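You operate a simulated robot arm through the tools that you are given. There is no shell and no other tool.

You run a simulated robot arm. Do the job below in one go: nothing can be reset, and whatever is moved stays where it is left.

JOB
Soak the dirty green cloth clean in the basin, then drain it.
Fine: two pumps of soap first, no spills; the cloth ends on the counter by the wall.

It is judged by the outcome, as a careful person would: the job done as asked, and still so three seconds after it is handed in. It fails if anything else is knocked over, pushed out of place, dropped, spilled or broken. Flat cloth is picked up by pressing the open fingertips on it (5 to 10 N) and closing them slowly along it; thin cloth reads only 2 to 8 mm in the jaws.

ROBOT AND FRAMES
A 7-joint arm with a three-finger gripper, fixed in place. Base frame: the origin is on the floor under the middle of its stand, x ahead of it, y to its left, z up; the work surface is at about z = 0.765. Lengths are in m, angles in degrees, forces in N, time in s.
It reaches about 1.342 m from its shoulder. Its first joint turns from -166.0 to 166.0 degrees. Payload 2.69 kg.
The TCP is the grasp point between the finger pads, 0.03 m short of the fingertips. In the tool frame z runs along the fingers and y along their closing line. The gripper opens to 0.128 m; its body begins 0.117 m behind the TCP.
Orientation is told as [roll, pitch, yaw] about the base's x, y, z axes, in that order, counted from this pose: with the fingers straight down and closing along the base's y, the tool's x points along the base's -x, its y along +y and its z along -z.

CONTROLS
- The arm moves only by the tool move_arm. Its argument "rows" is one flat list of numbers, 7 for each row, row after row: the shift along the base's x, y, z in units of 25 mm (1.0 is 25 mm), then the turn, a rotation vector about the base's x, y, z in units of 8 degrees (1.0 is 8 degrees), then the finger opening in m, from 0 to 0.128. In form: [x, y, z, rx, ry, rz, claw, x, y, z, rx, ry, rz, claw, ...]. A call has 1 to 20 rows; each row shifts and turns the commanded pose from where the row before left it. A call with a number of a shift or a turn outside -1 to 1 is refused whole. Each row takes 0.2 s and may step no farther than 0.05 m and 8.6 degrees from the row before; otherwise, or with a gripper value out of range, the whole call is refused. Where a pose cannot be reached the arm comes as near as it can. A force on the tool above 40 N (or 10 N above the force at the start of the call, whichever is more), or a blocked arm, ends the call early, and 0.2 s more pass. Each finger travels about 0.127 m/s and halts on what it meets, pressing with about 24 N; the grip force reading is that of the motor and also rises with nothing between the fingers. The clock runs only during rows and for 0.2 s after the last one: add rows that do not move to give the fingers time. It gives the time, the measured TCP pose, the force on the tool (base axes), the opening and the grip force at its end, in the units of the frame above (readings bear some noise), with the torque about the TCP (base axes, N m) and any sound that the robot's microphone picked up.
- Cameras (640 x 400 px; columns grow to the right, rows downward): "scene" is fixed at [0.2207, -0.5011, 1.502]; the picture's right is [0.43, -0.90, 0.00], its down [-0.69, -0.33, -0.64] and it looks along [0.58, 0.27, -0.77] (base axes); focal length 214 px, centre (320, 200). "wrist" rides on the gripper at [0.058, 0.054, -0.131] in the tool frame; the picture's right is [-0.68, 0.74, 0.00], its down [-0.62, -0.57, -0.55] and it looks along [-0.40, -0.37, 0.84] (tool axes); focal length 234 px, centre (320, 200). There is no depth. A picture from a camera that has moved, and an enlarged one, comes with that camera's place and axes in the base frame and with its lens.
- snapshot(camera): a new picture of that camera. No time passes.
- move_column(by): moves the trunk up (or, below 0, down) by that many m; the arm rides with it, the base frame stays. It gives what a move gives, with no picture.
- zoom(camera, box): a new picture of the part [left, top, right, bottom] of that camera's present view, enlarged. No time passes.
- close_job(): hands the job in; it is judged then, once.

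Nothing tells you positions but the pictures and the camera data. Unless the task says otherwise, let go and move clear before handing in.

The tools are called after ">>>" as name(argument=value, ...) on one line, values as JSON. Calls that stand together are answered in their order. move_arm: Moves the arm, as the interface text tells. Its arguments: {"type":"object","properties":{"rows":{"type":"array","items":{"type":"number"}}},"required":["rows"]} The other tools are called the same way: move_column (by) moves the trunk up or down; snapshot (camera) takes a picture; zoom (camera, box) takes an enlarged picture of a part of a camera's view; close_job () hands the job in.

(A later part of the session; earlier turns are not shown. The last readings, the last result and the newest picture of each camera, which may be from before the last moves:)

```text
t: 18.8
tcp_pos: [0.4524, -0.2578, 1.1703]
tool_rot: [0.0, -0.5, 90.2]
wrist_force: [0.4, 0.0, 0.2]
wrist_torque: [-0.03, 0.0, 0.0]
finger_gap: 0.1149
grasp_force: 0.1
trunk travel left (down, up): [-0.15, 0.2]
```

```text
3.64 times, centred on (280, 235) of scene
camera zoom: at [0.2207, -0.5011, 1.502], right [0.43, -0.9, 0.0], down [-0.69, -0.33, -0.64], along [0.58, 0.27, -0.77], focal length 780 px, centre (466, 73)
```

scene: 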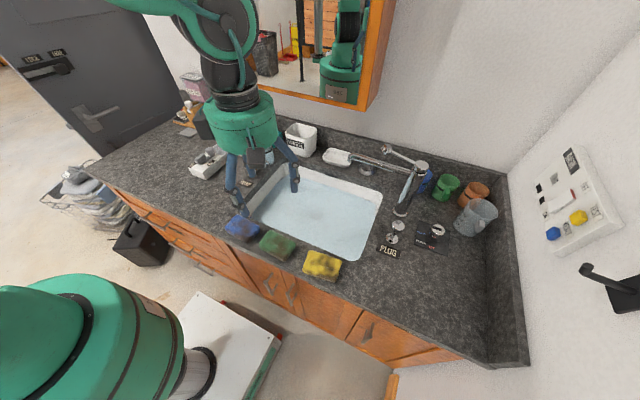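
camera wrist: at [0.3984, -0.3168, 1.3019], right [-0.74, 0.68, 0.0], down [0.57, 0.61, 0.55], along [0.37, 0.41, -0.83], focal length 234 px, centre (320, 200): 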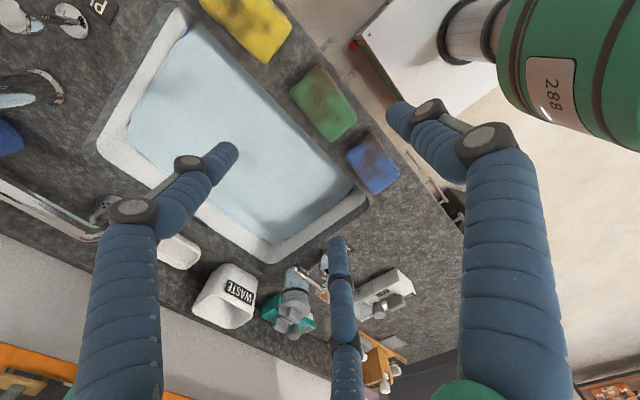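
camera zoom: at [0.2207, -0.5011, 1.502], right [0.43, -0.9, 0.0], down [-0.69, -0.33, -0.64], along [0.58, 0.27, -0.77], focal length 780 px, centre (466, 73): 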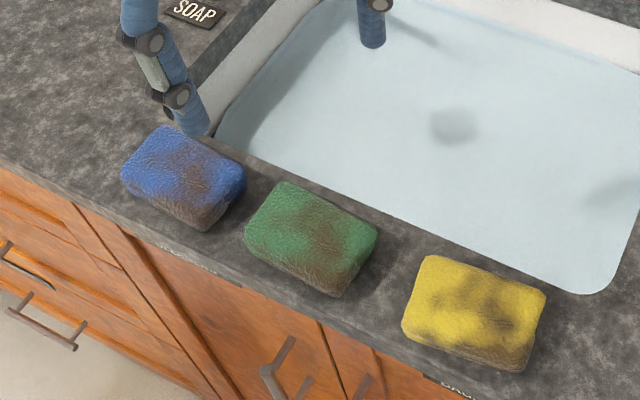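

The cloth's top face is centred near (0.445, −0.253) with half-size about 28 × 47 mm, and there are gaps of about 33 mm to the blue one and 55 mm to the yellow. I'll descend to just above it and check finger clearance.

>>> move_arm(rows=[0.06, 0.06, -1, 0, 0, 0, 0.115, 0.06, 0.06, -1, 0, 0, 0, 0.115, 0.06, 0.06, -1, 0, 0, 0, 0.115, 0, 0, -1, 0, 0, 0, 0.115, 0, 0, -1, 0, 0, 0, 0.115, 0, 0, -1, 0, 0, 0, 0.115, 0, 0, -1, 0, 0, 0, 0.115, 0, 0, -0.8, 0, 0, 0, 0.115])

>>> snapshot(camera="wrist")

>>> zoom(camera="scene", box=[200, 150, 360, 290])

```text
t: 20.6
tcp_pos: [0.4567, -0.2527, 0.9772]
tool_rot: [0.0, -0.4, 89.9]
wrist_force: [0.5, -0.3, 0.4]
wrist_torque: [0.02, 0.02, -0.01]
finger_gap: 0.1151
grasp_force: 0.1
trunk travel left (down, up): [-0.15, 0.2]
```

```text
taken
camera wrist: at [0.4027, -0.3117, 1.1071], right [-0.74, 0.68, 0.0], down [0.57, 0.61, 0.55], along [0.37, 0.41, -0.83], focal length 234 px, centre (320, 200)
```

wrist: 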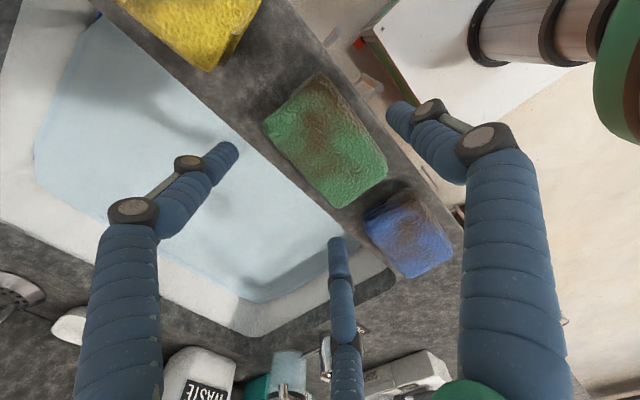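

```text
2.86 times, centred on (280, 220) of scene
camera zoom: at [0.2207, -0.5011, 1.502], right [0.43, -0.9, 0.0], down [-0.69, -0.33, -0.64], along [0.58, 0.27, -0.77], focal length 613 px, centre (434, 143)
```

zoom: 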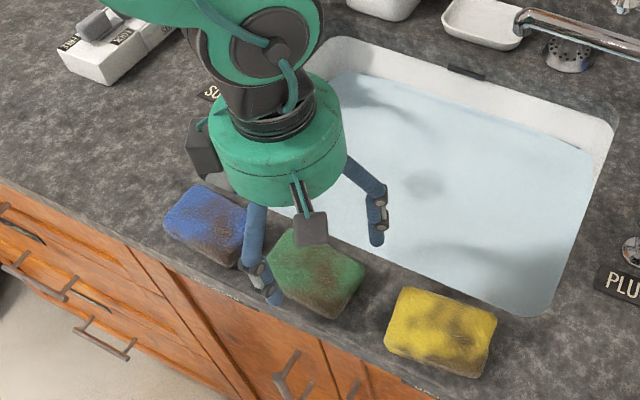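

Corner positions agree at both heights, and each finger clears the green and blue pads. I'll lower the fingers down around the green cloth.

>>> move_arm(rows=[0, 0, -0.8, 0, 0, 0, 0.115, 0, 0, -0.6, 0, 0, 0, 0.115, 0, 0, -0.4, 0, 0, 0, 0.115])

>>> snapshot(camera="wrist")

>>> zoom(camera="scene", box=[230, 190, 330, 280])

```text
t: 21.4
tcp_pos: [0.4547, -0.2527, 0.9322]
tool_rot: [-0.1, -0.2, 90.0]
wrist_force: [0.6, -0.8, 1.1]
wrist_torque: [0.01, 0.0, 0.0]
finger_gap: 0.1146
grasp_force: 0.1
trunk travel left (down, up): [-0.15, 0.2]
```

```text
taken
camera wrist: at [0.403, -0.3118, 1.0626], right [-0.74, 0.68, 0.0], down [0.57, 0.61, 0.55], along [0.37, 0.41, -0.83], focal length 234 px, centre (320, 200)
```

wrist: 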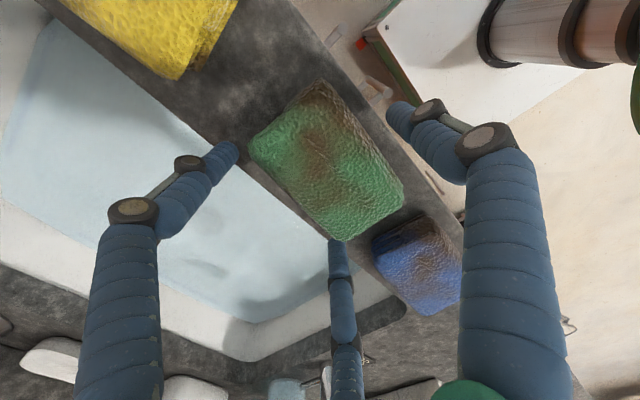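

```text
4.44 times, centred on (280, 235) of scene
camera zoom: at [0.2207, -0.5011, 1.502], right [0.43, -0.9, 0.0], down [-0.69, -0.33, -0.64], along [0.58, 0.27, -0.77], focal length 953 px, centre (498, 44)
```

zoom: 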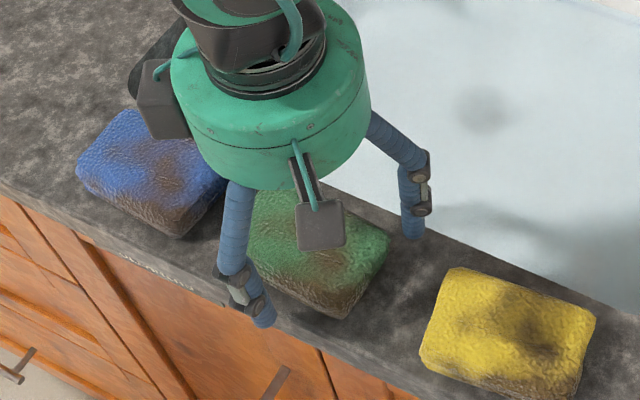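

The fingers surround the pad with no contact yet. I'll shift 5 mm toward the basin for corner clearance and feel downward in small steps.

>>> move_arm(rows=[0.2, 0, 0, 0, 0, 0, 0.115, 0, 0, -0.12, 0, 0, 0, 0.115, 0, 0, -0.12, 0, 0, 0, 0.115])

```text
t: 22.2
tcp_pos: [0.4616, -0.2527, 0.9259]
tool_rot: [0.0, -0.5, 90.0]
wrist_force: [0.6, 0.3, 0.2]
wrist_torque: [0.01, 0.01, 0.0]
finger_gap: 0.1147
grasp_force: 0.1
trunk travel left (down, up): [-0.15, 0.2]
```

>>> move_arm(rows=[0, 0, -0.12, 0, 0, 0, 0.115, 0, 0, -0.12, 0, 0, 0, 0.115])

>>> snapshot(camera="wrist")

>>> zoom(camera="scene", box=[250, 205, 310, 265])

```text
t: 22.8
tcp_pos: [0.461, -0.2527, 0.9204]
tool_rot: [0.1, -0.2, 89.9]
wrist_force: [-2.6, -2.0, 5.3]
wrist_torque: [-0.36, -0.13, -0.26]
finger_gap: 0.1179
grasp_force: 1.6
trunk travel left (down, up): [-0.15, 0.2]
```

```text
taken
camera wrist: at [0.4076, -0.312, 1.0507], right [-0.74, 0.68, 0.0], down [0.57, 0.61, 0.55], along [0.37, 0.41, -0.83], focal length 234 px, centre (320, 200)
```

wrist: 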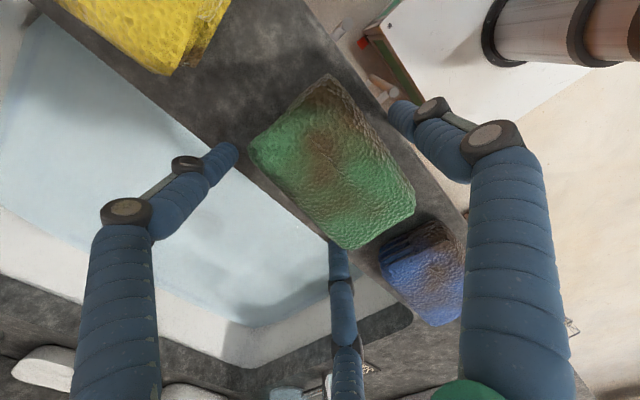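

```text
6.67 times, centred on (280, 235) of scene
camera zoom: at [0.2207, -0.5011, 1.502], right [0.43, -0.9, 0.0], down [-0.69, -0.33, -0.64], along [0.58, 0.27, -0.77], focal length 1430 px, centre (587, -33)
```

zoom: 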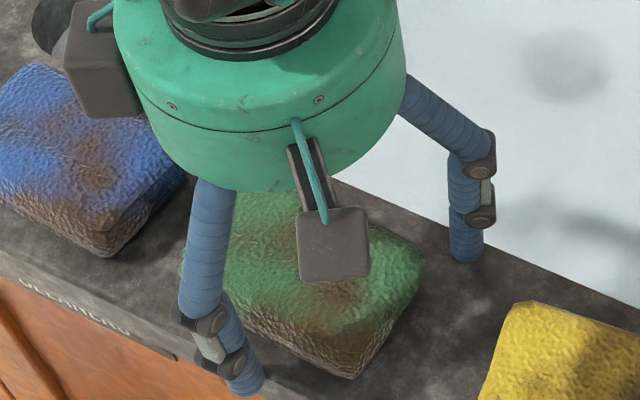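

A light 5 N contact shows the basin-side fingertip touching the counter, so the counter is at about z 0.89. I'll raise 3 mm and close slowly on the pad.

>>> move_arm(rows=[0, 0, 0.14, 0, 0, 0, 0.115, 0, 0, 0, 0, 0, 0, 0.105, 0, 0, 0, 0, 0, 0, 0.095, 0, 0, 0, 0, 0, 0, 0.085, 0, 0, 0, 0, 0, 0, 0.075, 0, 0, 0, 0, 0, 0, 0.065, 0, 0, 0, 0, 0, 0, 0.065])

>>> snapshot(camera="wrist")

>>> zoom(camera="scene", box=[230, 190, 330, 280])

```text
t: 23.6
tcp_pos: [0.4612, -0.2533, 0.9275]
tool_rot: [-0.1, -0.2, 90.0]
wrist_force: [-17.1, -3.8, 38.9]
wrist_torque: [-0.01, 2.5, 0.06]
finger_gap: 0.0808
grasp_force: 44.9
trunk travel left (down, up): [-0.15, 0.2]
stopped in row 4: the force on the tool passed its limit at 44 N (the readings are from after the stop); the commanded pose is now the measured one
```

```text
taken
camera wrist: at [0.4078, -0.3129, 1.0586], right [-0.74, 0.68, 0.0], down [0.56, 0.61, 0.55], along [0.37, 0.41, -0.83], focal length 234 px, centre (320, 200)
```

wrist: 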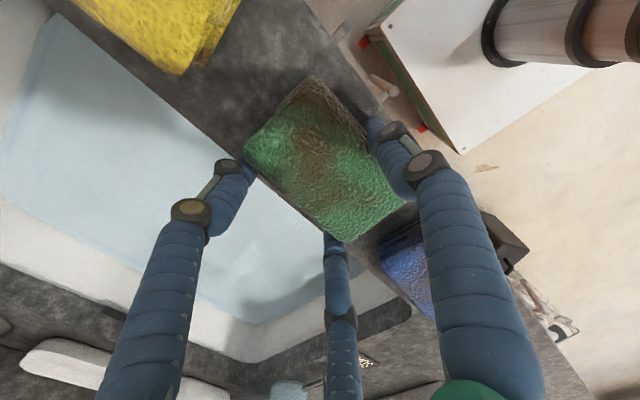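

```text
4.44 times, centred on (280, 235) of scene
camera zoom: at [0.2207, -0.5011, 1.502], right [0.43, -0.9, 0.0], down [-0.69, -0.33, -0.64], along [0.58, 0.27, -0.77], focal length 953 px, centre (498, 44)
```

zoom: 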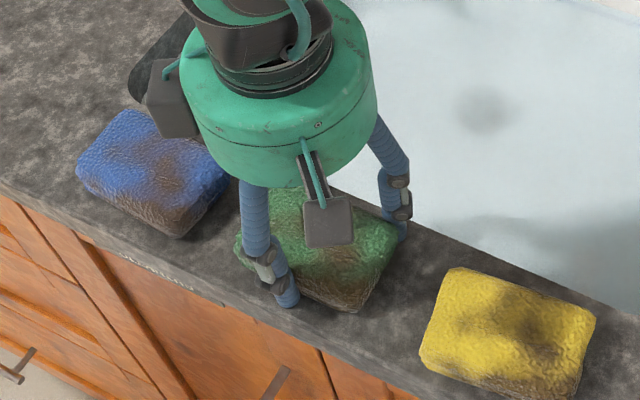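

The thumb tip swings lower as it closes and is pressing on the counter (39 N). I'll raise a little to relieve that before closing further.

>>> move_arm(rows=[0, 0, 0.2, 0, 0, 0, 0.085, 0, 0, 0.2, 0, 0, 0, 0.085])

```text
t: 24.2
tcp_pos: [0.4617, -0.2541, 0.9353]
tool_rot: [-0.1, -0.3, 90.0]
wrist_force: [0.2, 0.4, 0.4]
wrist_torque: [-0.06, 0.01, 0.03]
finger_gap: 0.0853
grasp_force: 0.1
trunk travel left (down, up): [-0.15, 0.2]
```

>>> move_arm(rows=[0, 0, 0, 0, 0, 0, 0.08, 0, 0, 0, 0, 0, 0, 0.075, 0, 0, 0, 0, 0, 0, 0.07, 0, 0, 0, 0, 0, 0, 0.065])

>>> snapshot(camera="wrist")

>>> zoom(camera="scene", box=[230, 190, 330, 280])

```text
t: 25.2
tcp_pos: [0.4613, -0.2532, 0.9348]
tool_rot: [-0.2, -0.2, 90.0]
wrist_force: [0.4, 0.1, 0.1]
wrist_torque: [0.0, 0.0, 0.01]
finger_gap: 0.0806
grasp_force: 24.2
trunk travel left (down, up): [-0.15, 0.2]
```

```text
taken
camera wrist: at [0.4088, -0.3127, 1.0661], right [-0.74, 0.68, 0.0], down [0.56, 0.61, 0.55], along [0.37, 0.41, -0.83], focal length 234 px, centre (320, 200)
```

wrist: 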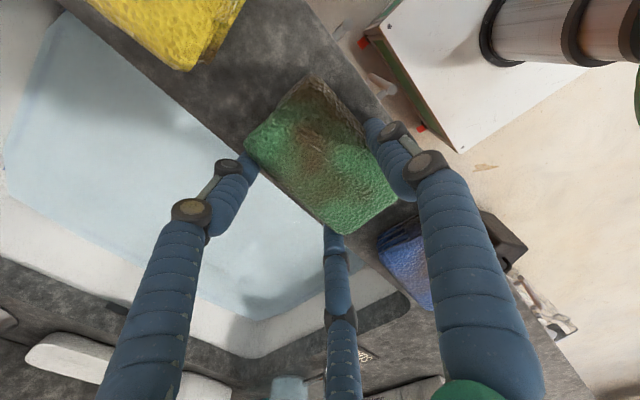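

```text
4.44 times, centred on (280, 235) of scene
camera zoom: at [0.2207, -0.5011, 1.502], right [0.43, -0.9, 0.0], down [-0.69, -0.33, -0.64], along [0.58, 0.27, -0.77], focal length 953 px, centre (498, 44)
```

zoom: 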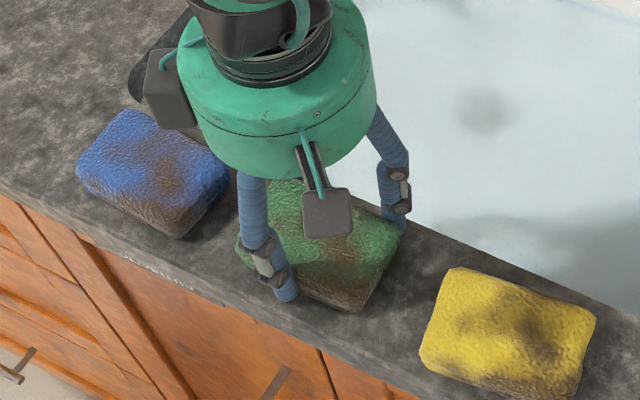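

The fingers have stopped at 81 mm with 24 N of grip, holding the pad's sides. I'll lift a few centimetres gently and check that it comes along.

>>> move_arm(rows=[0, 0, 0, 0, 0, 0, 0.06, 0, 0, 0.2, 0, 0, 0, 0.06, 0, 0, 0.3, 0, 0, 0, 0.06, 0, 0, 0.5, 0, 0, 0, 0.06])

>>> snapshot(camera="wrist")

>>> zoom(camera="scene", box=[230, 190, 330, 280])

```text
t: 26.2
tcp_pos: [0.4617, -0.2533, 0.9599]
tool_rot: [-0.1, -0.3, 90.1]
wrist_force: [1.3, 0.7, -0.2]
wrist_torque: [0.0, -0.03, -0.04]
finger_gap: 0.0805
grasp_force: 24.0
trunk travel left (down, up): [-0.15, 0.2]
```

```text
taken
camera wrist: at [0.4088, -0.3128, 1.0912], right [-0.74, 0.68, 0.0], down [0.56, 0.61, 0.55], along [0.37, 0.41, -0.83], focal length 234 px, centre (320, 200)
```

wrist: 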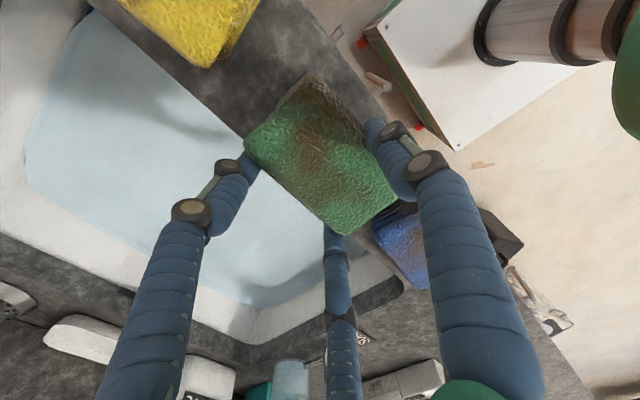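

```text
4.44 times, centred on (280, 235) of scene
camera zoom: at [0.2207, -0.5011, 1.502], right [0.43, -0.9, 0.0], down [-0.69, -0.33, -0.64], along [0.58, 0.27, -0.77], focal length 953 px, centre (498, 44)
```

zoom: 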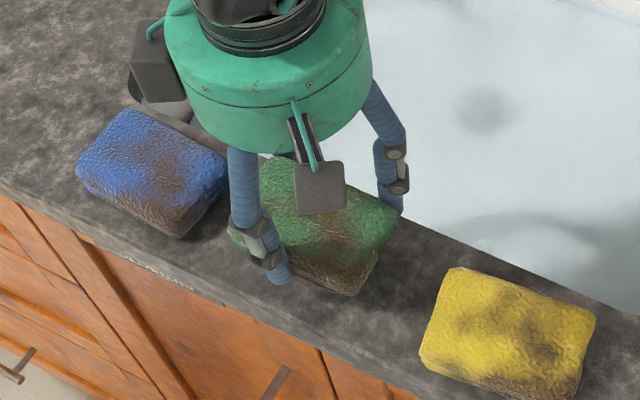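

The pad moved up with the hand and its position in the wrist view is unchanged, so it is held. I'll raise it clear of the rim and carry it over the basin.

>>> move_arm(rows=[0, 0, 0.7, 0, 0, 0, 0.06, 0, 0, 0.7, 0, 0, 0, 0.06, 0, 0, 0.7, 0, 0, 0, 0.06, 0, 0, 0.7, 0, 0, 0, 0.06, 0.7, 0, 0, 0, 0, 0, 0.06, 0.8, 0, 0, 0, 0, 0, 0.06, 0.8, 0, 0, 0, 0, 0, 0.06, 0.8, 0, 0, 0, 0, 0, 0.06, 0.8, 0, 0, 0, 0, 0, 0.06, 0.8, 0, 0, 0, 0, 0, 0.06, 0.8, 0, 0, 0, 0, 0, 0.06, 0.8, 0, 0, 0, 0, 0, 0.06, 0.8, 0, 0, 0, 0, 0, 0.06, 0.6, 0, 0, 0, 0, 0, 0.06])

>>> snapshot(camera="wrist")

>>> snapshot(camera="scene")

```text
t: 29.2
tcp_pos: [0.6554, -0.2535, 1.0298]
tool_rot: [0.0, -0.4, 90.0]
wrist_force: [-0.8, 0.5, -0.1]
wrist_torque: [-0.03, -0.02, 0.03]
finger_gap: 0.0804
grasp_force: 24.3
trunk travel left (down, up): [-0.15, 0.2]
```

```text
taken
camera wrist: at [0.6023, -0.3125, 1.1608], right [-0.74, 0.68, 0.0], down [0.56, 0.61, 0.55], along [0.37, 0.41, -0.83], focal length 234 px, centre (320, 200)
```

wrist: 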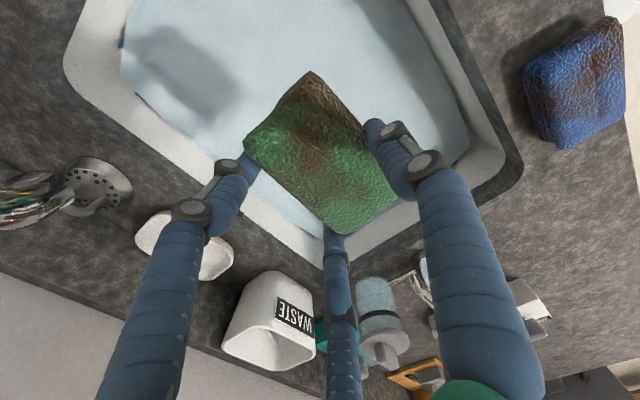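

```text
taken
```

scene: 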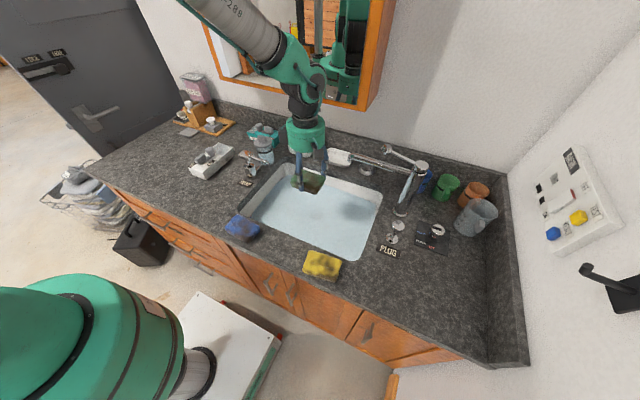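

The pad is over the basin, and the tap and soap spout are well clear. I'll lower slowly so there's no splash, watching the force for the floor.

>>> move_arm(rows=[0.1, 0, -0.8, 0, 0, 0, 0.06, 0, 0, -0.8, 0, 0, 0, 0.06, 0, 0, -0.8, 0, 0, 0, 0.06, 0, 0, -0.8, 0, 0, 0, 0.06, 0, 0, -0.8, 0, 0, 0, 0.06, 0, 0, -0.8, 0, 0, 0, 0.06, 0, 0, -0.4, 0, 0, 0, 0.06, 0, 0, -0.4, 0, 0, 0, 0.06])

>>> snapshot(camera="wrist")

>>> zoom(camera="scene", box=[230, 130, 400, 270])

```text
t: 31.1
tcp_pos: [0.6572, -0.2534, 0.8893]
tool_rot: [-0.1, -0.2, 89.9]
wrist_force: [-0.2, -0.9, -0.5]
wrist_torque: [0.0, -0.05, 0.0]
finger_gap: 0.0806
grasp_force: 24.0
trunk travel left (down, up): [-0.15, 0.2]
```

```text
taken
camera wrist: at [0.604, -0.3127, 1.0206], right [-0.74, 0.68, 0.0], down [0.56, 0.61, 0.55], along [0.37, 0.41, -0.83], focal length 234 px, centre (320, 200)
```

wrist: 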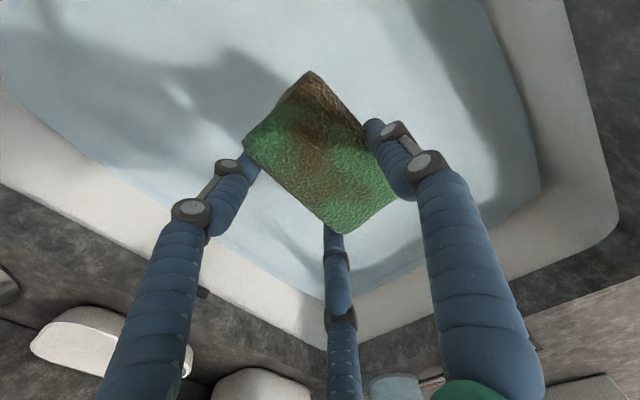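

```text
2.86 times, centred on (315, 200) of scene
camera zoom: at [0.2207, -0.5011, 1.502], right [0.43, -0.9, 0.0], down [-0.69, -0.33, -0.64], along [0.58, 0.27, -0.77], focal length 613 px, centre (334, 200)
```

zoom: 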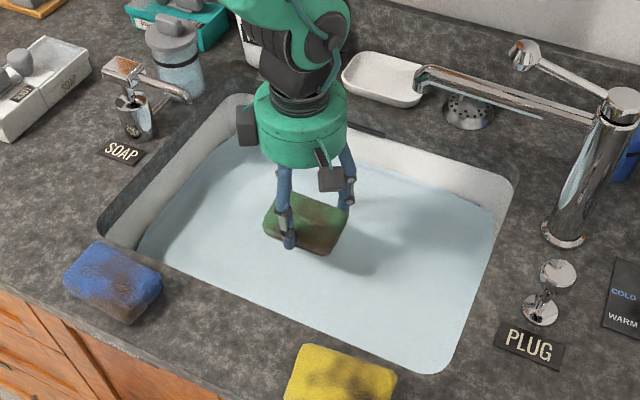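

>>> move_arm(rows=[0, 0, -0.3, 0, 0, 0, 0.06, 0, 0, -0.3, 0, 0, 0, 0.06, 0, 0, -0.3, 0, 0, 0, 0.06, 0, 0, -0.3, 0, 0, 0, 0.06, 0, 0, -0.3, 0, 0, 0, 0.06])

>>> snapshot(camera="wrist")

>>> zoom(camera="scene", box=[230, 130, 400, 270])

```text
t: 32.2
tcp_pos: [0.6571, -0.2542, 0.8522]
tool_rot: [-0.2, -0.2, 90.0]
wrist_force: [0.3, -0.7, -0.2]
wrist_torque: [0.0, 0.01, 0.02]
finger_gap: 0.0803
grasp_force: 23.8
trunk travel left (down, up): [-0.15, 0.2]
```

```text
taken
camera wrist: at [0.6044, -0.3128, 0.9833], right [-0.74, 0.68, 0.0], down [0.56, 0.61, 0.55], along [0.37, 0.41, -0.83], focal length 234 px, centre (320, 200)
```

wrist: 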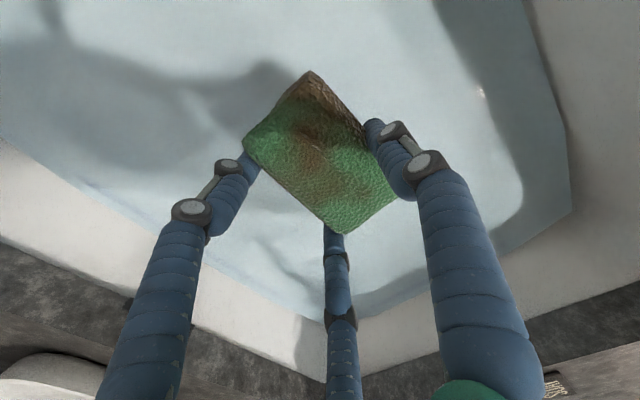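

```text
2.86 times, centred on (315, 200) of scene
camera zoom: at [0.2207, -0.5011, 1.502], right [0.43, -0.9, 0.0], down [-0.69, -0.33, -0.64], along [0.58, 0.27, -0.77], focal length 613 px, centre (334, 200)
```

zoom: 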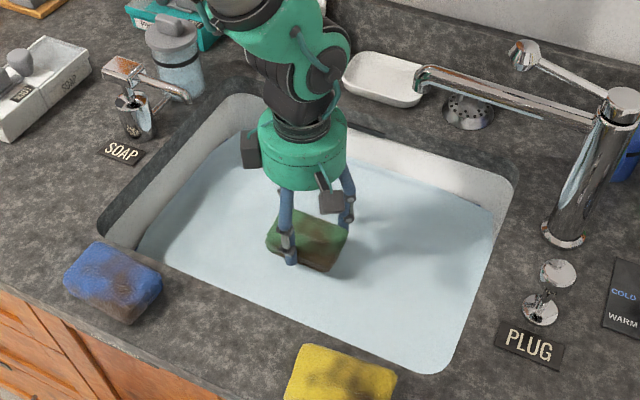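

>>> move_arm(rows=[0, 0, -0.3, 0, 0, 0, 0.06, 0, 0, -0.3, 0, 0, 0, 0.06, 0, 0, -0.3, 0, 0, 0, 0.06, 0, 0, -0.3, 0, 0, 0, 0.06])

>>> snapshot(camera="wrist")

>>> zoom(camera="scene", box=[230, 130, 400, 270])

```text
t: 33.2
tcp_pos: [0.6576, -0.2535, 0.8222]
tool_rot: [0.0, -0.3, 90.1]
wrist_force: [-0.5, -0.5, -0.9]
wrist_torque: [0.01, 0.02, -0.01]
finger_gap: 0.0807
grasp_force: 23.9
trunk travel left (down, up): [-0.15, 0.2]
```

```text
taken
camera wrist: at [0.6035, -0.3128, 0.9531], right [-0.74, 0.68, 0.0], down [0.56, 0.61, 0.55], along [0.37, 0.41, -0.83], focal length 234 px, centre (320, 200)
```

wrist: 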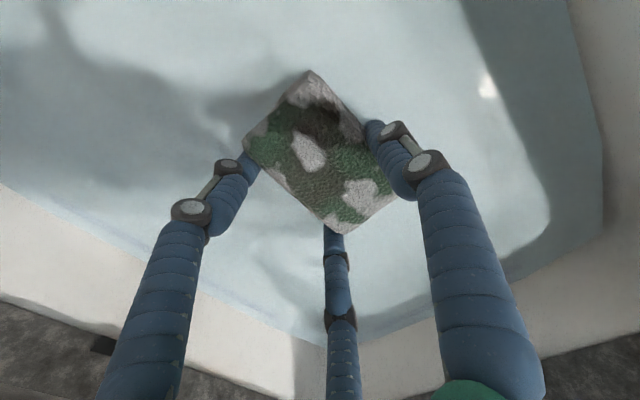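

```text
2.86 times, centred on (315, 200) of scene
camera zoom: at [0.2207, -0.5011, 1.502], right [0.43, -0.9, 0.0], down [-0.69, -0.33, -0.64], along [0.58, 0.27, -0.77], focal length 613 px, centre (334, 200)
```

zoom: 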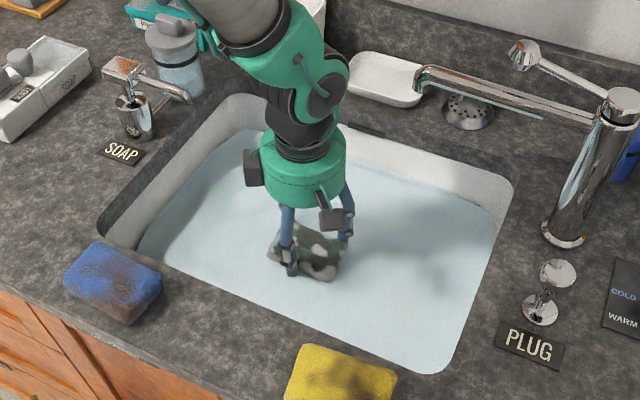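

White suds patches have appeared on the pad as it enters the water and darkens. I'll go a little deeper, feeling for the floor.

>>> move_arm(rows=[0, 0, -0.2, 0, 0, 0, 0.06, 0, 0, -0.2, 0, 0, 0, 0.06, 0, 0, -0.2, 0, 0, 0, 0.06, 0, 0, -0.2, 0, 0, 0, 0.06])

>>> snapshot(camera="wrist")

>>> zoom(camera="scene", box=[260, 160, 370, 250])

```text
t: 34.2
tcp_pos: [0.6587, -0.2542, 0.8031]
tool_rot: [-0.1, -0.3, 90.0]
wrist_force: [0.3, -0.2, -0.7]
wrist_torque: [0.01, -0.04, 0.02]
finger_gap: 0.0806
grasp_force: 23.9
trunk travel left (down, up): [-0.15, 0.2]
```

```text
taken
camera wrist: at [0.604, -0.3127, 0.9335], right [-0.74, 0.68, 0.0], down [0.56, 0.61, 0.55], along [0.37, 0.41, -0.83], focal length 234 px, centre (320, 200)
```

wrist: 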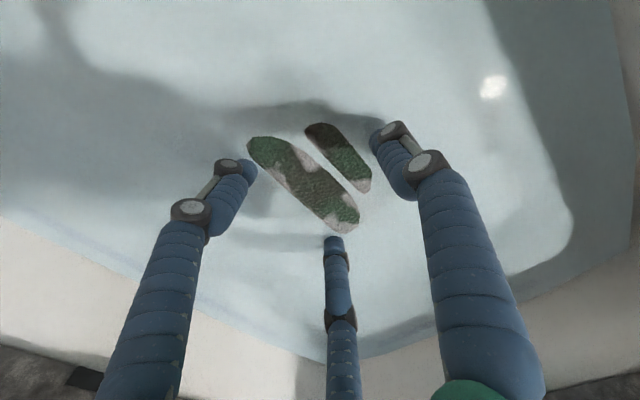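

```text
4.44 times, centred on (315, 205) of scene
camera zoom: at [0.2207, -0.5011, 1.502], right [0.43, -0.9, 0.0], down [-0.69, -0.33, -0.64], along [0.58, 0.27, -0.77], focal length 953 px, centre (342, 178)
```

zoom: 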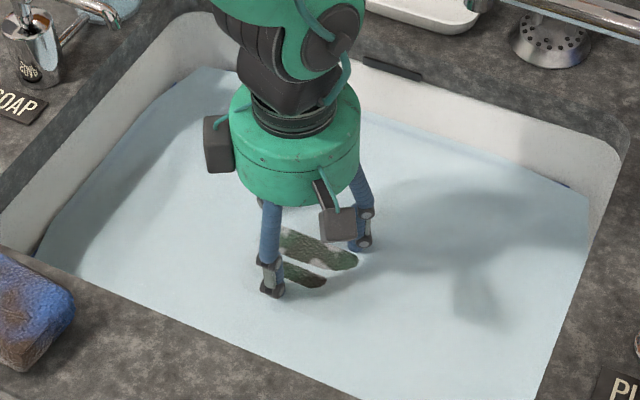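

The water surface is at about z 0.79 and the pad is almost under. I'll go slightly deeper so it is fully submerged.

>>> move_arm(rows=[0, 0, -0.2, 0, 0, 0, 0.06, 0, 0, -0.2, 0, 0, 0, 0.06, 0, 0, -0.2, 0, 0, 0, 0.06])

>>> snapshot(camera="wrist")

```text
t: 35.1
tcp_pos: [0.6588, -0.2529, 0.7929]
tool_rot: [-0.4, -0.1, 90.0]
wrist_force: [-13.5, 5.3, 29.0]
wrist_torque: [0.21, 1.87, -0.37]
finger_gap: 0.0806
grasp_force: 23.8
trunk travel left (down, up): [-0.15, 0.2]
stopped in row 3: the force on the tool passed its limit at 49 N (the readings are from after the stop); the commanded pose is now the measured one
```

```text
taken
camera wrist: at [0.6042, -0.3126, 0.9237], right [-0.74, 0.68, 0.0], down [0.56, 0.61, 0.55], along [0.38, 0.41, -0.83], focal length 234 px, centre (320, 200)
```

wrist: 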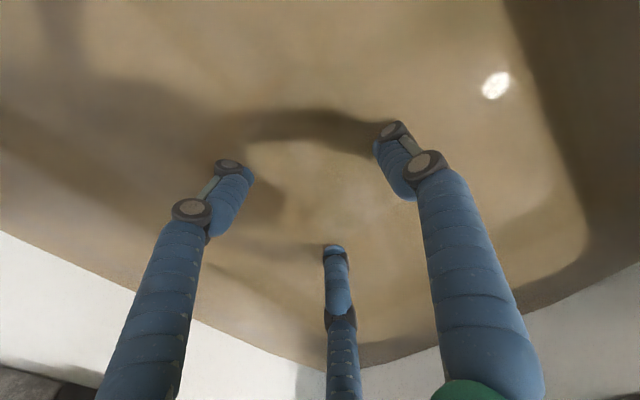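

The water turned brown as dirt came out of the pad, and the thumb tip touched the floor. I'll lift 4 mm to relieve the contact and let it soak a few seconds with small slow movements.

>>> move_arm(rows=[0, 0, 0.16, 0, 0, 0, 0.06, 0, 0, 0, 0, 0, 0, 0.06, 0, 0, 0, 0, 0, 0, 0.06, 0, 0, 0, 0, 0, 0, 0.06, 0, 0, 0, 0, 0, 0, 0.06, 0, 0, 0, 0, 0, 0, 0.06, 0, 0, 0, 0, 0, 0, 0.06, 0, 0, 0, 0, 0, 0, 0.06, 0, 0, 0, 0, 0, 0, 0.06, 0, 0, 0, 0, 0, 0, 0.06, 0, 0, 0, 0, 0, 0, 0.06, 0, 0, 0, 0, 0, 0, 0.06, 0, 0, 0, 0, 0, 0, 0.06, 0, 0, 0, 0, 0, 0, 0.06, 0, 0, 0, 0, 0, 0, 0.06])

>>> snapshot(camera="wrist")

>>> zoom(camera="scene", box=[230, 130, 400, 270])

```text
t: 38.3
tcp_pos: [0.6588, -0.255, 0.7944]
tool_rot: [-0.2, -0.3, 90.1]
wrist_force: [0.1, -0.1, -1.0]
wrist_torque: [0.04, 0.02, -0.01]
finger_gap: 0.0799
grasp_force: 24.3
trunk travel left (down, up): [-0.15, 0.2]
```

```text
taken
camera wrist: at [0.6057, -0.3133, 0.9254], right [-0.74, 0.68, 0.0], down [0.56, 0.61, 0.55], along [0.38, 0.41, -0.83], focal length 234 px, centre (320, 200)
```

wrist: 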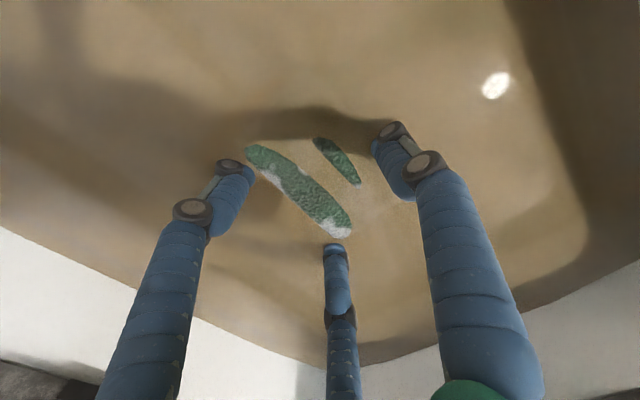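

```text
2.86 times, centred on (315, 200) of scene
camera zoom: at [0.2207, -0.5011, 1.502], right [0.43, -0.9, 0.0], down [-0.69, -0.33, -0.64], along [0.58, 0.27, -0.77], focal length 613 px, centre (334, 200)
```

zoom: 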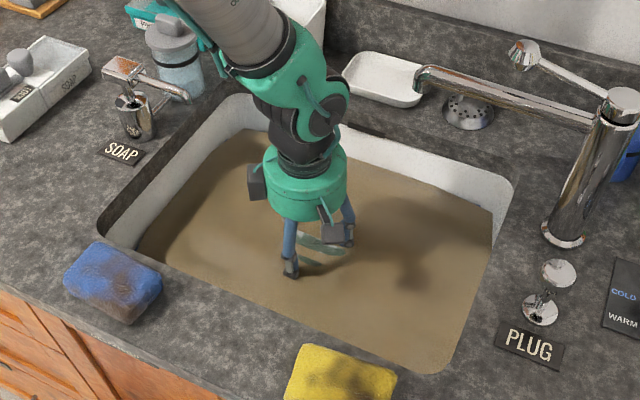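

The visible part of the pad is clean green with suds. I'll lift it just out of the water, still over the basin, to check its whole surface.

>>> move_arm(rows=[0, 0, 0.2, 0, 0, 0, 0.06, 0, 0, 0.3, 0, 0, 0, 0.06, 0, 0, 0.4, 0, 0, 0, 0.06, 0, 0, 0.4, 0, 0, 0, 0.06, 0, 0, 0.4, 0, 0, 0, 0.06, 0, 0, 0.4, 0, 0, 0, 0.06, 0, 0, 0.2, 0, 0, 0, 0.06])

>>> snapshot(camera="wrist")

>>> zoom(camera="scene", box=[260, 150, 370, 240])

```text
t: 39.9
tcp_pos: [0.6606, -0.2543, 0.8525]
tool_rot: [-0.3, -0.2, 90.0]
wrist_force: [-0.4, 0.4, -1.1]
wrist_torque: [0.01, 0.0, 0.0]
finger_gap: 0.0797
grasp_force: 24.2
trunk travel left (down, up): [-0.15, 0.2]
```

```text
taken
camera wrist: at [0.6055, -0.3128, 0.9835], right [-0.74, 0.68, 0.0], down [0.56, 0.61, 0.55], along [0.38, 0.41, -0.83], focal length 234 px, centre (320, 200)
```

wrist: 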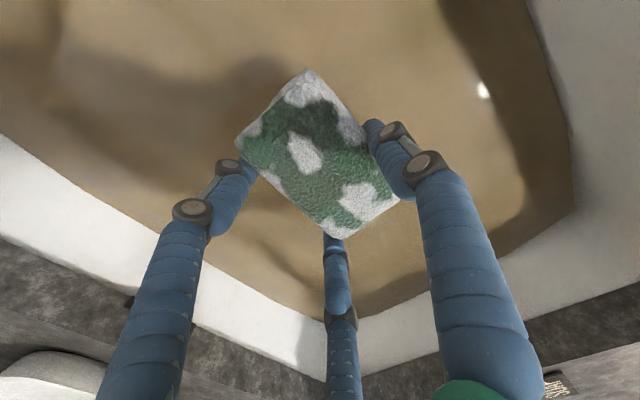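

```text
4.44 times, centred on (315, 195) of scene
camera zoom: at [0.2207, -0.5011, 1.502], right [0.43, -0.9, 0.0], down [-0.69, -0.33, -0.64], along [0.58, 0.27, -0.77], focal length 953 px, centre (342, 222)
```

zoom: 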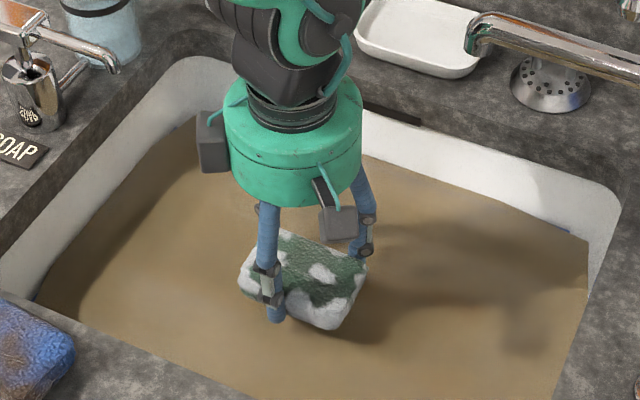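

>>> zoom(camera="wrist", box=[220, 60, 420, 250])

```text
2.11 times, centred on (320, 155) of wrist
camera zoom: at [0.6055, -0.3128, 0.9835], right [-0.74, 0.68, 0.0], down [0.56, 0.61, 0.55], along [0.38, 0.41, -0.83], focal length 493 px, centre (320, 295)
```

zoom: 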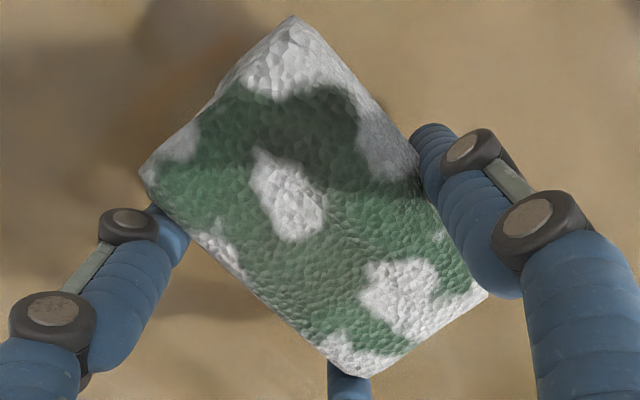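

All the brown is gone; only white suds remain. I'll set the pad down inside the basin away from the drain so it soaks on while I work the plug, then collect it once the water is out.

>>> move_arm(rows=[-0.4, -0.86, 0, 0, 0, 0, 0.06, -0.4, -0.86, 0, 0, 0, 0, 0.06, -0.4, -0.86, 0, 0, 0, 0, 0.06, -0.4, -0.86, 0, 0, 0, 0, 0.06, 0, 0, -0.4, 0, 0, 0, 0.06, 0, 0, -0.4, 0, 0, 0, 0.06, 0, 0, -0.4, 0, 0, 0, 0.06, 0, 0, -0.4, 0, 0, 0, 0.06, 0, 0, -0.3, 0, 0, 0, 0.06, 0, 0, -0.3, 0, 0, 0, 0.06, 0, 0, 0, 0, 0, 0, 0.06])

>>> snapshot(camera="wrist")

>>> zoom(camera="scene", box=[230, 110, 420, 270])

```text
t: 42.3
tcp_pos: [0.6194, -0.3409, 0.7966]
tool_rot: [-0.3, -0.2, 90.0]
wrist_force: [0.2, 0.5, 0.4]
wrist_torque: [0.0, -0.01, -0.01]
finger_gap: 0.0796
grasp_force: 23.9
trunk travel left (down, up): [-0.15, 0.2]
```

```text
taken
camera wrist: at [0.5659, -0.3995, 0.9276], right [-0.74, 0.68, 0.0], down [0.56, 0.61, 0.55], along [0.38, 0.41, -0.83], focal length 234 px, centre (320, 200)
```

wrist: 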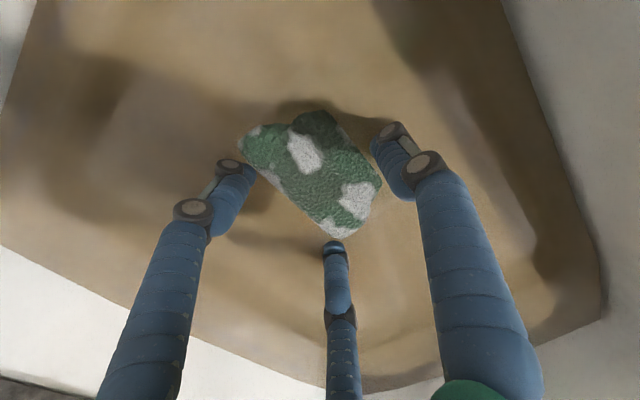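

```text
2.50 times, centred on (325, 190) of scene
camera zoom: at [0.2207, -0.5011, 1.502], right [0.43, -0.9, 0.0], down [-0.69, -0.33, -0.64], along [0.58, 0.27, -0.77], focal length 536 px, centre (308, 225)
```

zoom: 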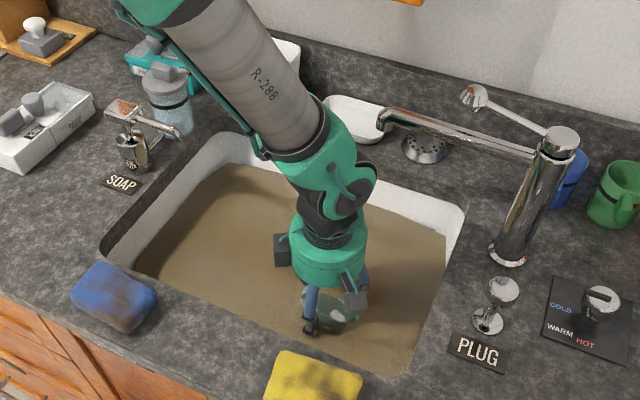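

The pad's top is just at the surface, a few millimetres off the floor. I'll lower the last bit and open the fingers gently.

>>> move_arm(rows=[0, 0, -0.12, 0, 0, 0, 0.06, 0, 0, 0, 0, 0, 0, 0.08, 0, 0, 0, 0, 0, 0, 0.088, 0, 0, 0, 0, 0, 0, 0.096, 0, 0, 0, 0, 0, 0, 0.104, 0, 0, 0, 0, 0, 0, 0.104])

>>> snapshot(camera="wrist")

```text
t: 43.7
tcp_pos: [0.6198, -0.3397, 0.7946]
tool_rot: [-0.3, -0.3, 90.0]
wrist_force: [-1.2, -0.4, 1.0]
wrist_torque: [-0.04, 0.02, 0.0]
finger_gap: 0.1041
grasp_force: 0.1
trunk travel left (down, up): [-0.15, 0.2]
```

```text
taken
camera wrist: at [0.5658, -0.3992, 0.9251], right [-0.74, 0.68, 0.0], down [0.56, 0.61, 0.55], along [0.38, 0.41, -0.83], focal length 234 px, centre (320, 200)
```

wrist: 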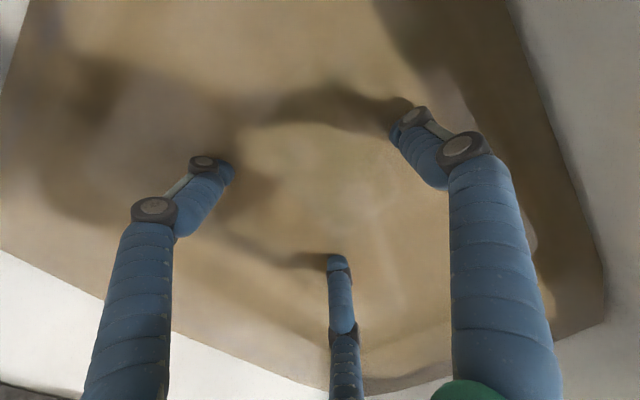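

The pad sank below the surface and rests on the floor of the basin. I'll rise straight out, close the fingers, and head for the PLUG knob at about (0.63, −0.563, top ~0.97).

>>> move_arm(rows=[0, 0, 0.5, 0, 0, 0, 0.104, 0, 0, 0.8, 0, 0, 0, 0.104, 0, 0, 1, 0, 0, 0, 0.104, 0, 0, 1, 0, 0, 0, 0.104, 0, 0, 1, 0, 0, 0, 0.104, 0, 0, 1, 0, 0, 0, 0.104, 0, 0, 1, 0, 0, 0, 0.104, 0, 0, 1, 0, 0, 0, 0.06, 0, 0, 1, 0, 0, 0, 0.03, 0, 0, 1, 0, 0, 0, 0.0, 0, 0, 1, 0, 0, 0, 0.0, 0, 0, 1, 0, 0, 0, 0.0, 0, 0, 0.5, 0, 0, 0, 0.0])

>>> snapshot(camera="wrist")

>>> snapshot(camera="scene")

```text
t: 46.5
tcp_pos: [0.6196, -0.3379, 1.0892]
tool_rot: [-0.4, -0.1, 90.0]
wrist_force: [0.7, -0.4, -0.3]
wrist_torque: [0.03, 0.0, 0.02]
finger_gap: 0.0023
grasp_force: 24.1
trunk travel left (down, up): [-0.15, 0.2]
```

```text
taken
camera wrist: at [0.5658, -0.3985, 1.2209], right [-0.74, 0.68, 0.0], down [0.56, 0.61, 0.55], along [0.38, 0.41, -0.83], focal length 234 px, centre (320, 200)
```

wrist: 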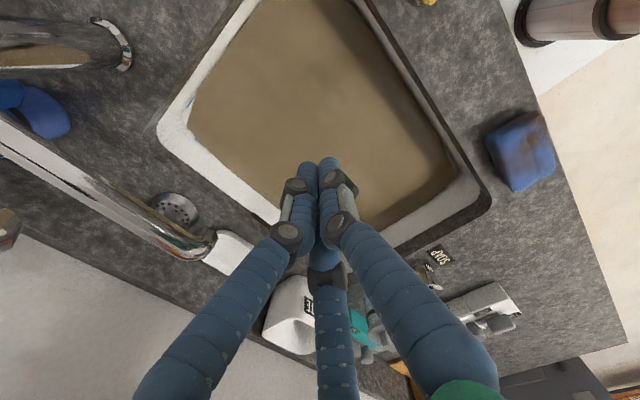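

```text
taken
```

scene: 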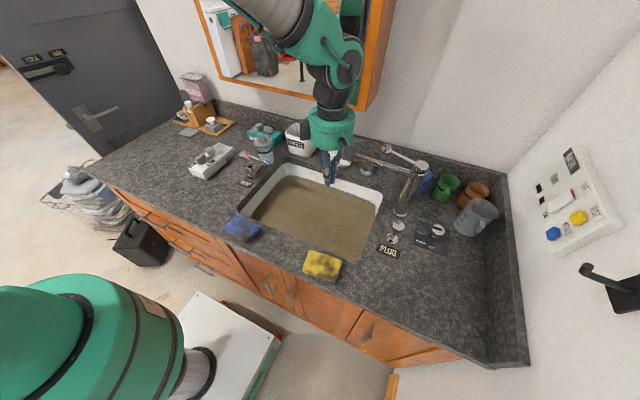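

>>> move_arm(rows=[0, -1, 0, 0, 0, 0, 0, 0, -1, 0, 0, 0, 0, 0, 0, -1, 0, 0, 0, 0, 0, 0, -1, 0, 0, 0, 0, 0, 0, -1, 0, 0, 0, 0, 0, 0, -1, 0, 0, 0, 0, 0, 0, -1, 0, 0, 0, 0, 0, 0, -1, 0, 0, 0, 0, 0])

>>> snapshot(camera="wrist")

>>> zoom(camera="scene", box=[330, 120, 480, 270])

```text
t: 48.3
tcp_pos: [0.6202, -0.5395, 1.0886]
tool_rot: [-0.3, -0.3, 90.0]
wrist_force: [-0.5, -0.1, 0.5]
wrist_torque: [-0.02, 0.04, -0.03]
finger_gap: 0.0021
grasp_force: 23.4
trunk travel left (down, up): [-0.15, 0.2]
```

```text
taken
camera wrist: at [0.5663, -0.5991, 1.2196], right [-0.74, 0.68, 0.0], down [0.56, 0.61, 0.55], along [0.38, 0.41, -0.83], focal length 234 px, centre (320, 200)
```

wrist: 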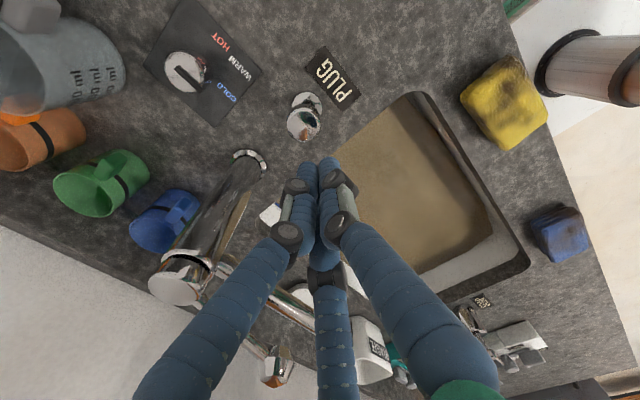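

```text
2.67 times, centred on (405, 195) of scene
camera zoom: at [0.2207, -0.5011, 1.502], right [0.43, -0.9, 0.0], down [-0.69, -0.33, -0.64], along [0.58, 0.27, -0.77], focal length 572 px, centre (93, 213)
```

zoom: 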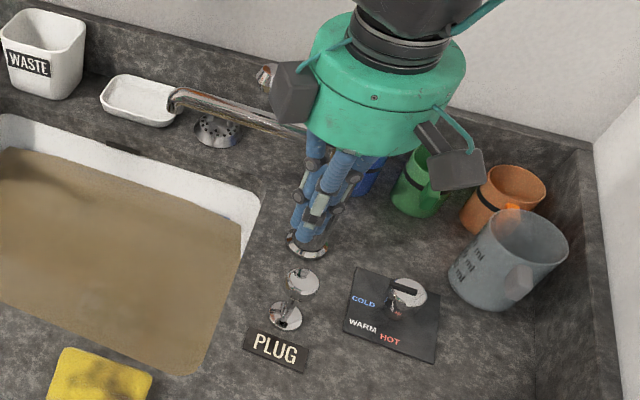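

The knob is at about (0.629, −0.561), top roughly 0.97–0.99. I'll centre over it and lower carefully.

>>> move_arm(rows=[0.35, -0.86, 0, 0, 0, 0, 0, 0, 0, -0.8, 0, 0, 0, 0, 0, 0, -0.6, 0, 0, 0, 0])

>>> snapshot(camera="wrist")

>>> zoom(camera="scene", box=[360, 160, 450, 260])

```text
t: 49.1
tcp_pos: [0.6275, -0.5613, 1.0537]
tool_rot: [-0.4, -0.2, 90.0]
wrist_force: [-0.5, 0.8, -0.2]
wrist_torque: [-0.01, -0.03, -0.02]
finger_gap: 0.0024
grasp_force: 23.7
trunk travel left (down, up): [-0.15, 0.2]
```

```text
taken
camera wrist: at [0.5743, -0.6205, 1.1849], right [-0.74, 0.68, 0.0], down [0.56, 0.61, 0.55], along [0.38, 0.41, -0.83], focal length 234 px, centre (320, 200)
```

wrist: 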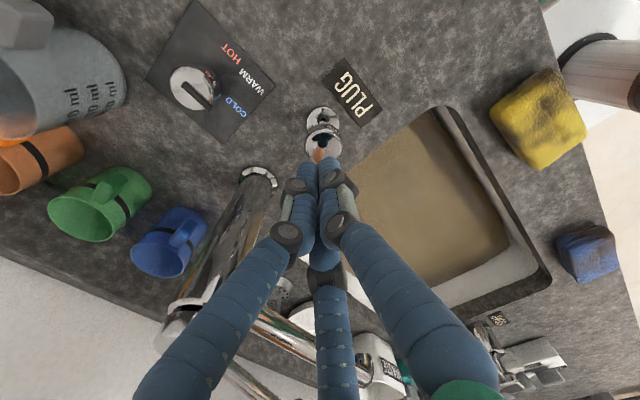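

```text
4.00 times, centred on (405, 210) of scene
camera zoom: at [0.2207, -0.5011, 1.502], right [0.43, -0.9, 0.0], down [-0.69, -0.33, -0.64], along [0.58, 0.27, -0.77], focal length 858 px, centre (-20, 160)
```

zoom: 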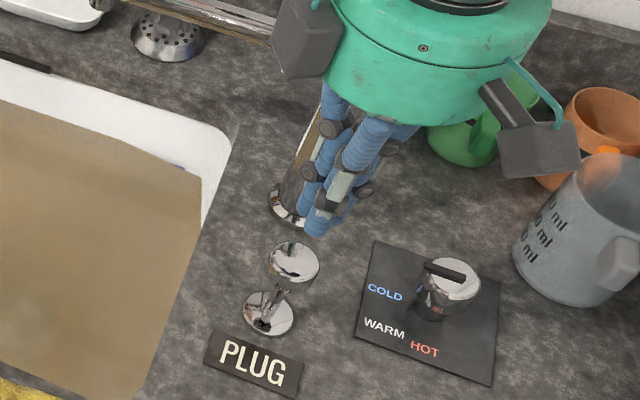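

The fingertip line passes right through the knob's centre. I'll lower onto it in small steps.

>>> move_arm(rows=[0, 0, -0.4, 0, 0, 0, 0, 0, 0, -0.3, 0, 0, 0, 0, 0, 0, -0.2, 0, 0, 0, 0, 0, 0, -0.15, 0, 0, 0, 0, 0, 0, -0.15, 0, 0, 0, 0])

>>> zoom(camera="wrist", box=[240, 80, 400, 200])

```text
t: 50.3
tcp_pos: [0.6277, -0.562, 1.0233]
tool_rot: [-0.3, -0.2, 90.0]
wrist_force: [0.2, -0.1, 0.6]
wrist_torque: [0.0, -0.01, -0.02]
finger_gap: 0.0021
grasp_force: 23.7
trunk travel left (down, up): [-0.15, 0.2]
```

```text
3.33 times, centred on (320, 140) of wrist
camera zoom: at [0.5744, -0.6207, 1.1546], right [-0.74, 0.68, 0.0], down [0.56, 0.61, 0.55], along [0.38, 0.41, -0.83], focal length 781 px, centre (320, 400)
```

zoom: 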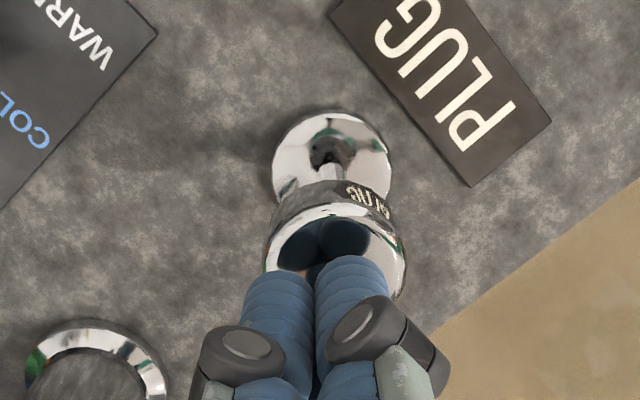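

Nearly touching, well centred on the knob. I'll continue in fine steps.

>>> move_arm(rows=[0, 0, -0.15, 0, 0, 0, 0, 0, 0, -0.15, 0, 0, 0, 0])

>>> move_arm(rows=[0, 0, -0.12, 0, 0, 0, 0, 0, 0, -0.12, 0, 0, 0, 0])

>>> zoom(camera="wrist", box=[240, 80, 400, 200])

>>> zoom(camera="scene", box=[360, 160, 450, 260])

```text
t: 50.9
tcp_pos: [0.6284, -0.5613, 1.0167]
tool_rot: [-0.3, -0.2, 90.0]
wrist_force: [-0.2, 0.2, 0.4]
wrist_torque: [0.01, -0.01, 0.01]
finger_gap: 0.0024
grasp_force: 24.6
trunk travel left (down, up): [-0.15, 0.2]
```

```text
t: 51.5
tcp_pos: [0.6284, -0.5602, 1.0103]
tool_rot: [-0.2, -0.2, 90.0]
wrist_force: [1.4, 0.0, -0.5]
wrist_torque: [-0.03, 0.03, 0.0]
finger_gap: 0.0019
grasp_force: 24.9
trunk travel left (down, up): [-0.15, 0.2]
```

```text
3.33 times, centred on (320, 140) of wrist
camera zoom: at [0.5745, -0.6205, 1.1414], right [-0.74, 0.68, 0.0], down [0.56, 0.61, 0.55], along [0.38, 0.41, -0.83], focal length 781 px, centre (320, 400)
```

zoom: 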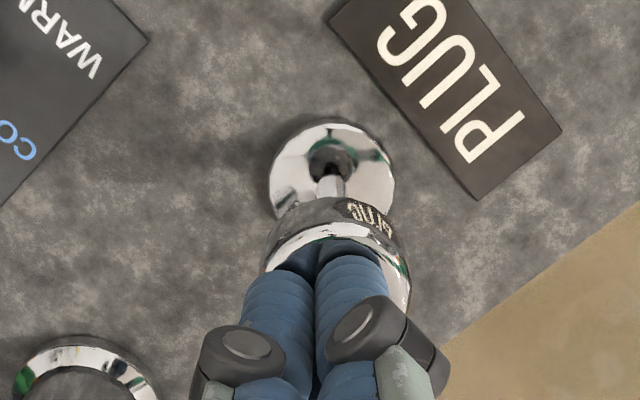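

```text
4.00 times, centred on (405, 210) of scene
camera zoom: at [0.2207, -0.5011, 1.502], right [0.43, -0.9, 0.0], down [-0.69, -0.33, -0.64], along [0.58, 0.27, -0.77], focal length 858 px, centre (-20, 160)
```

zoom: 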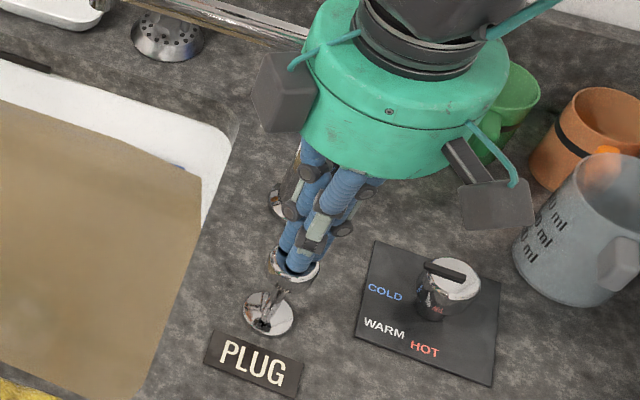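

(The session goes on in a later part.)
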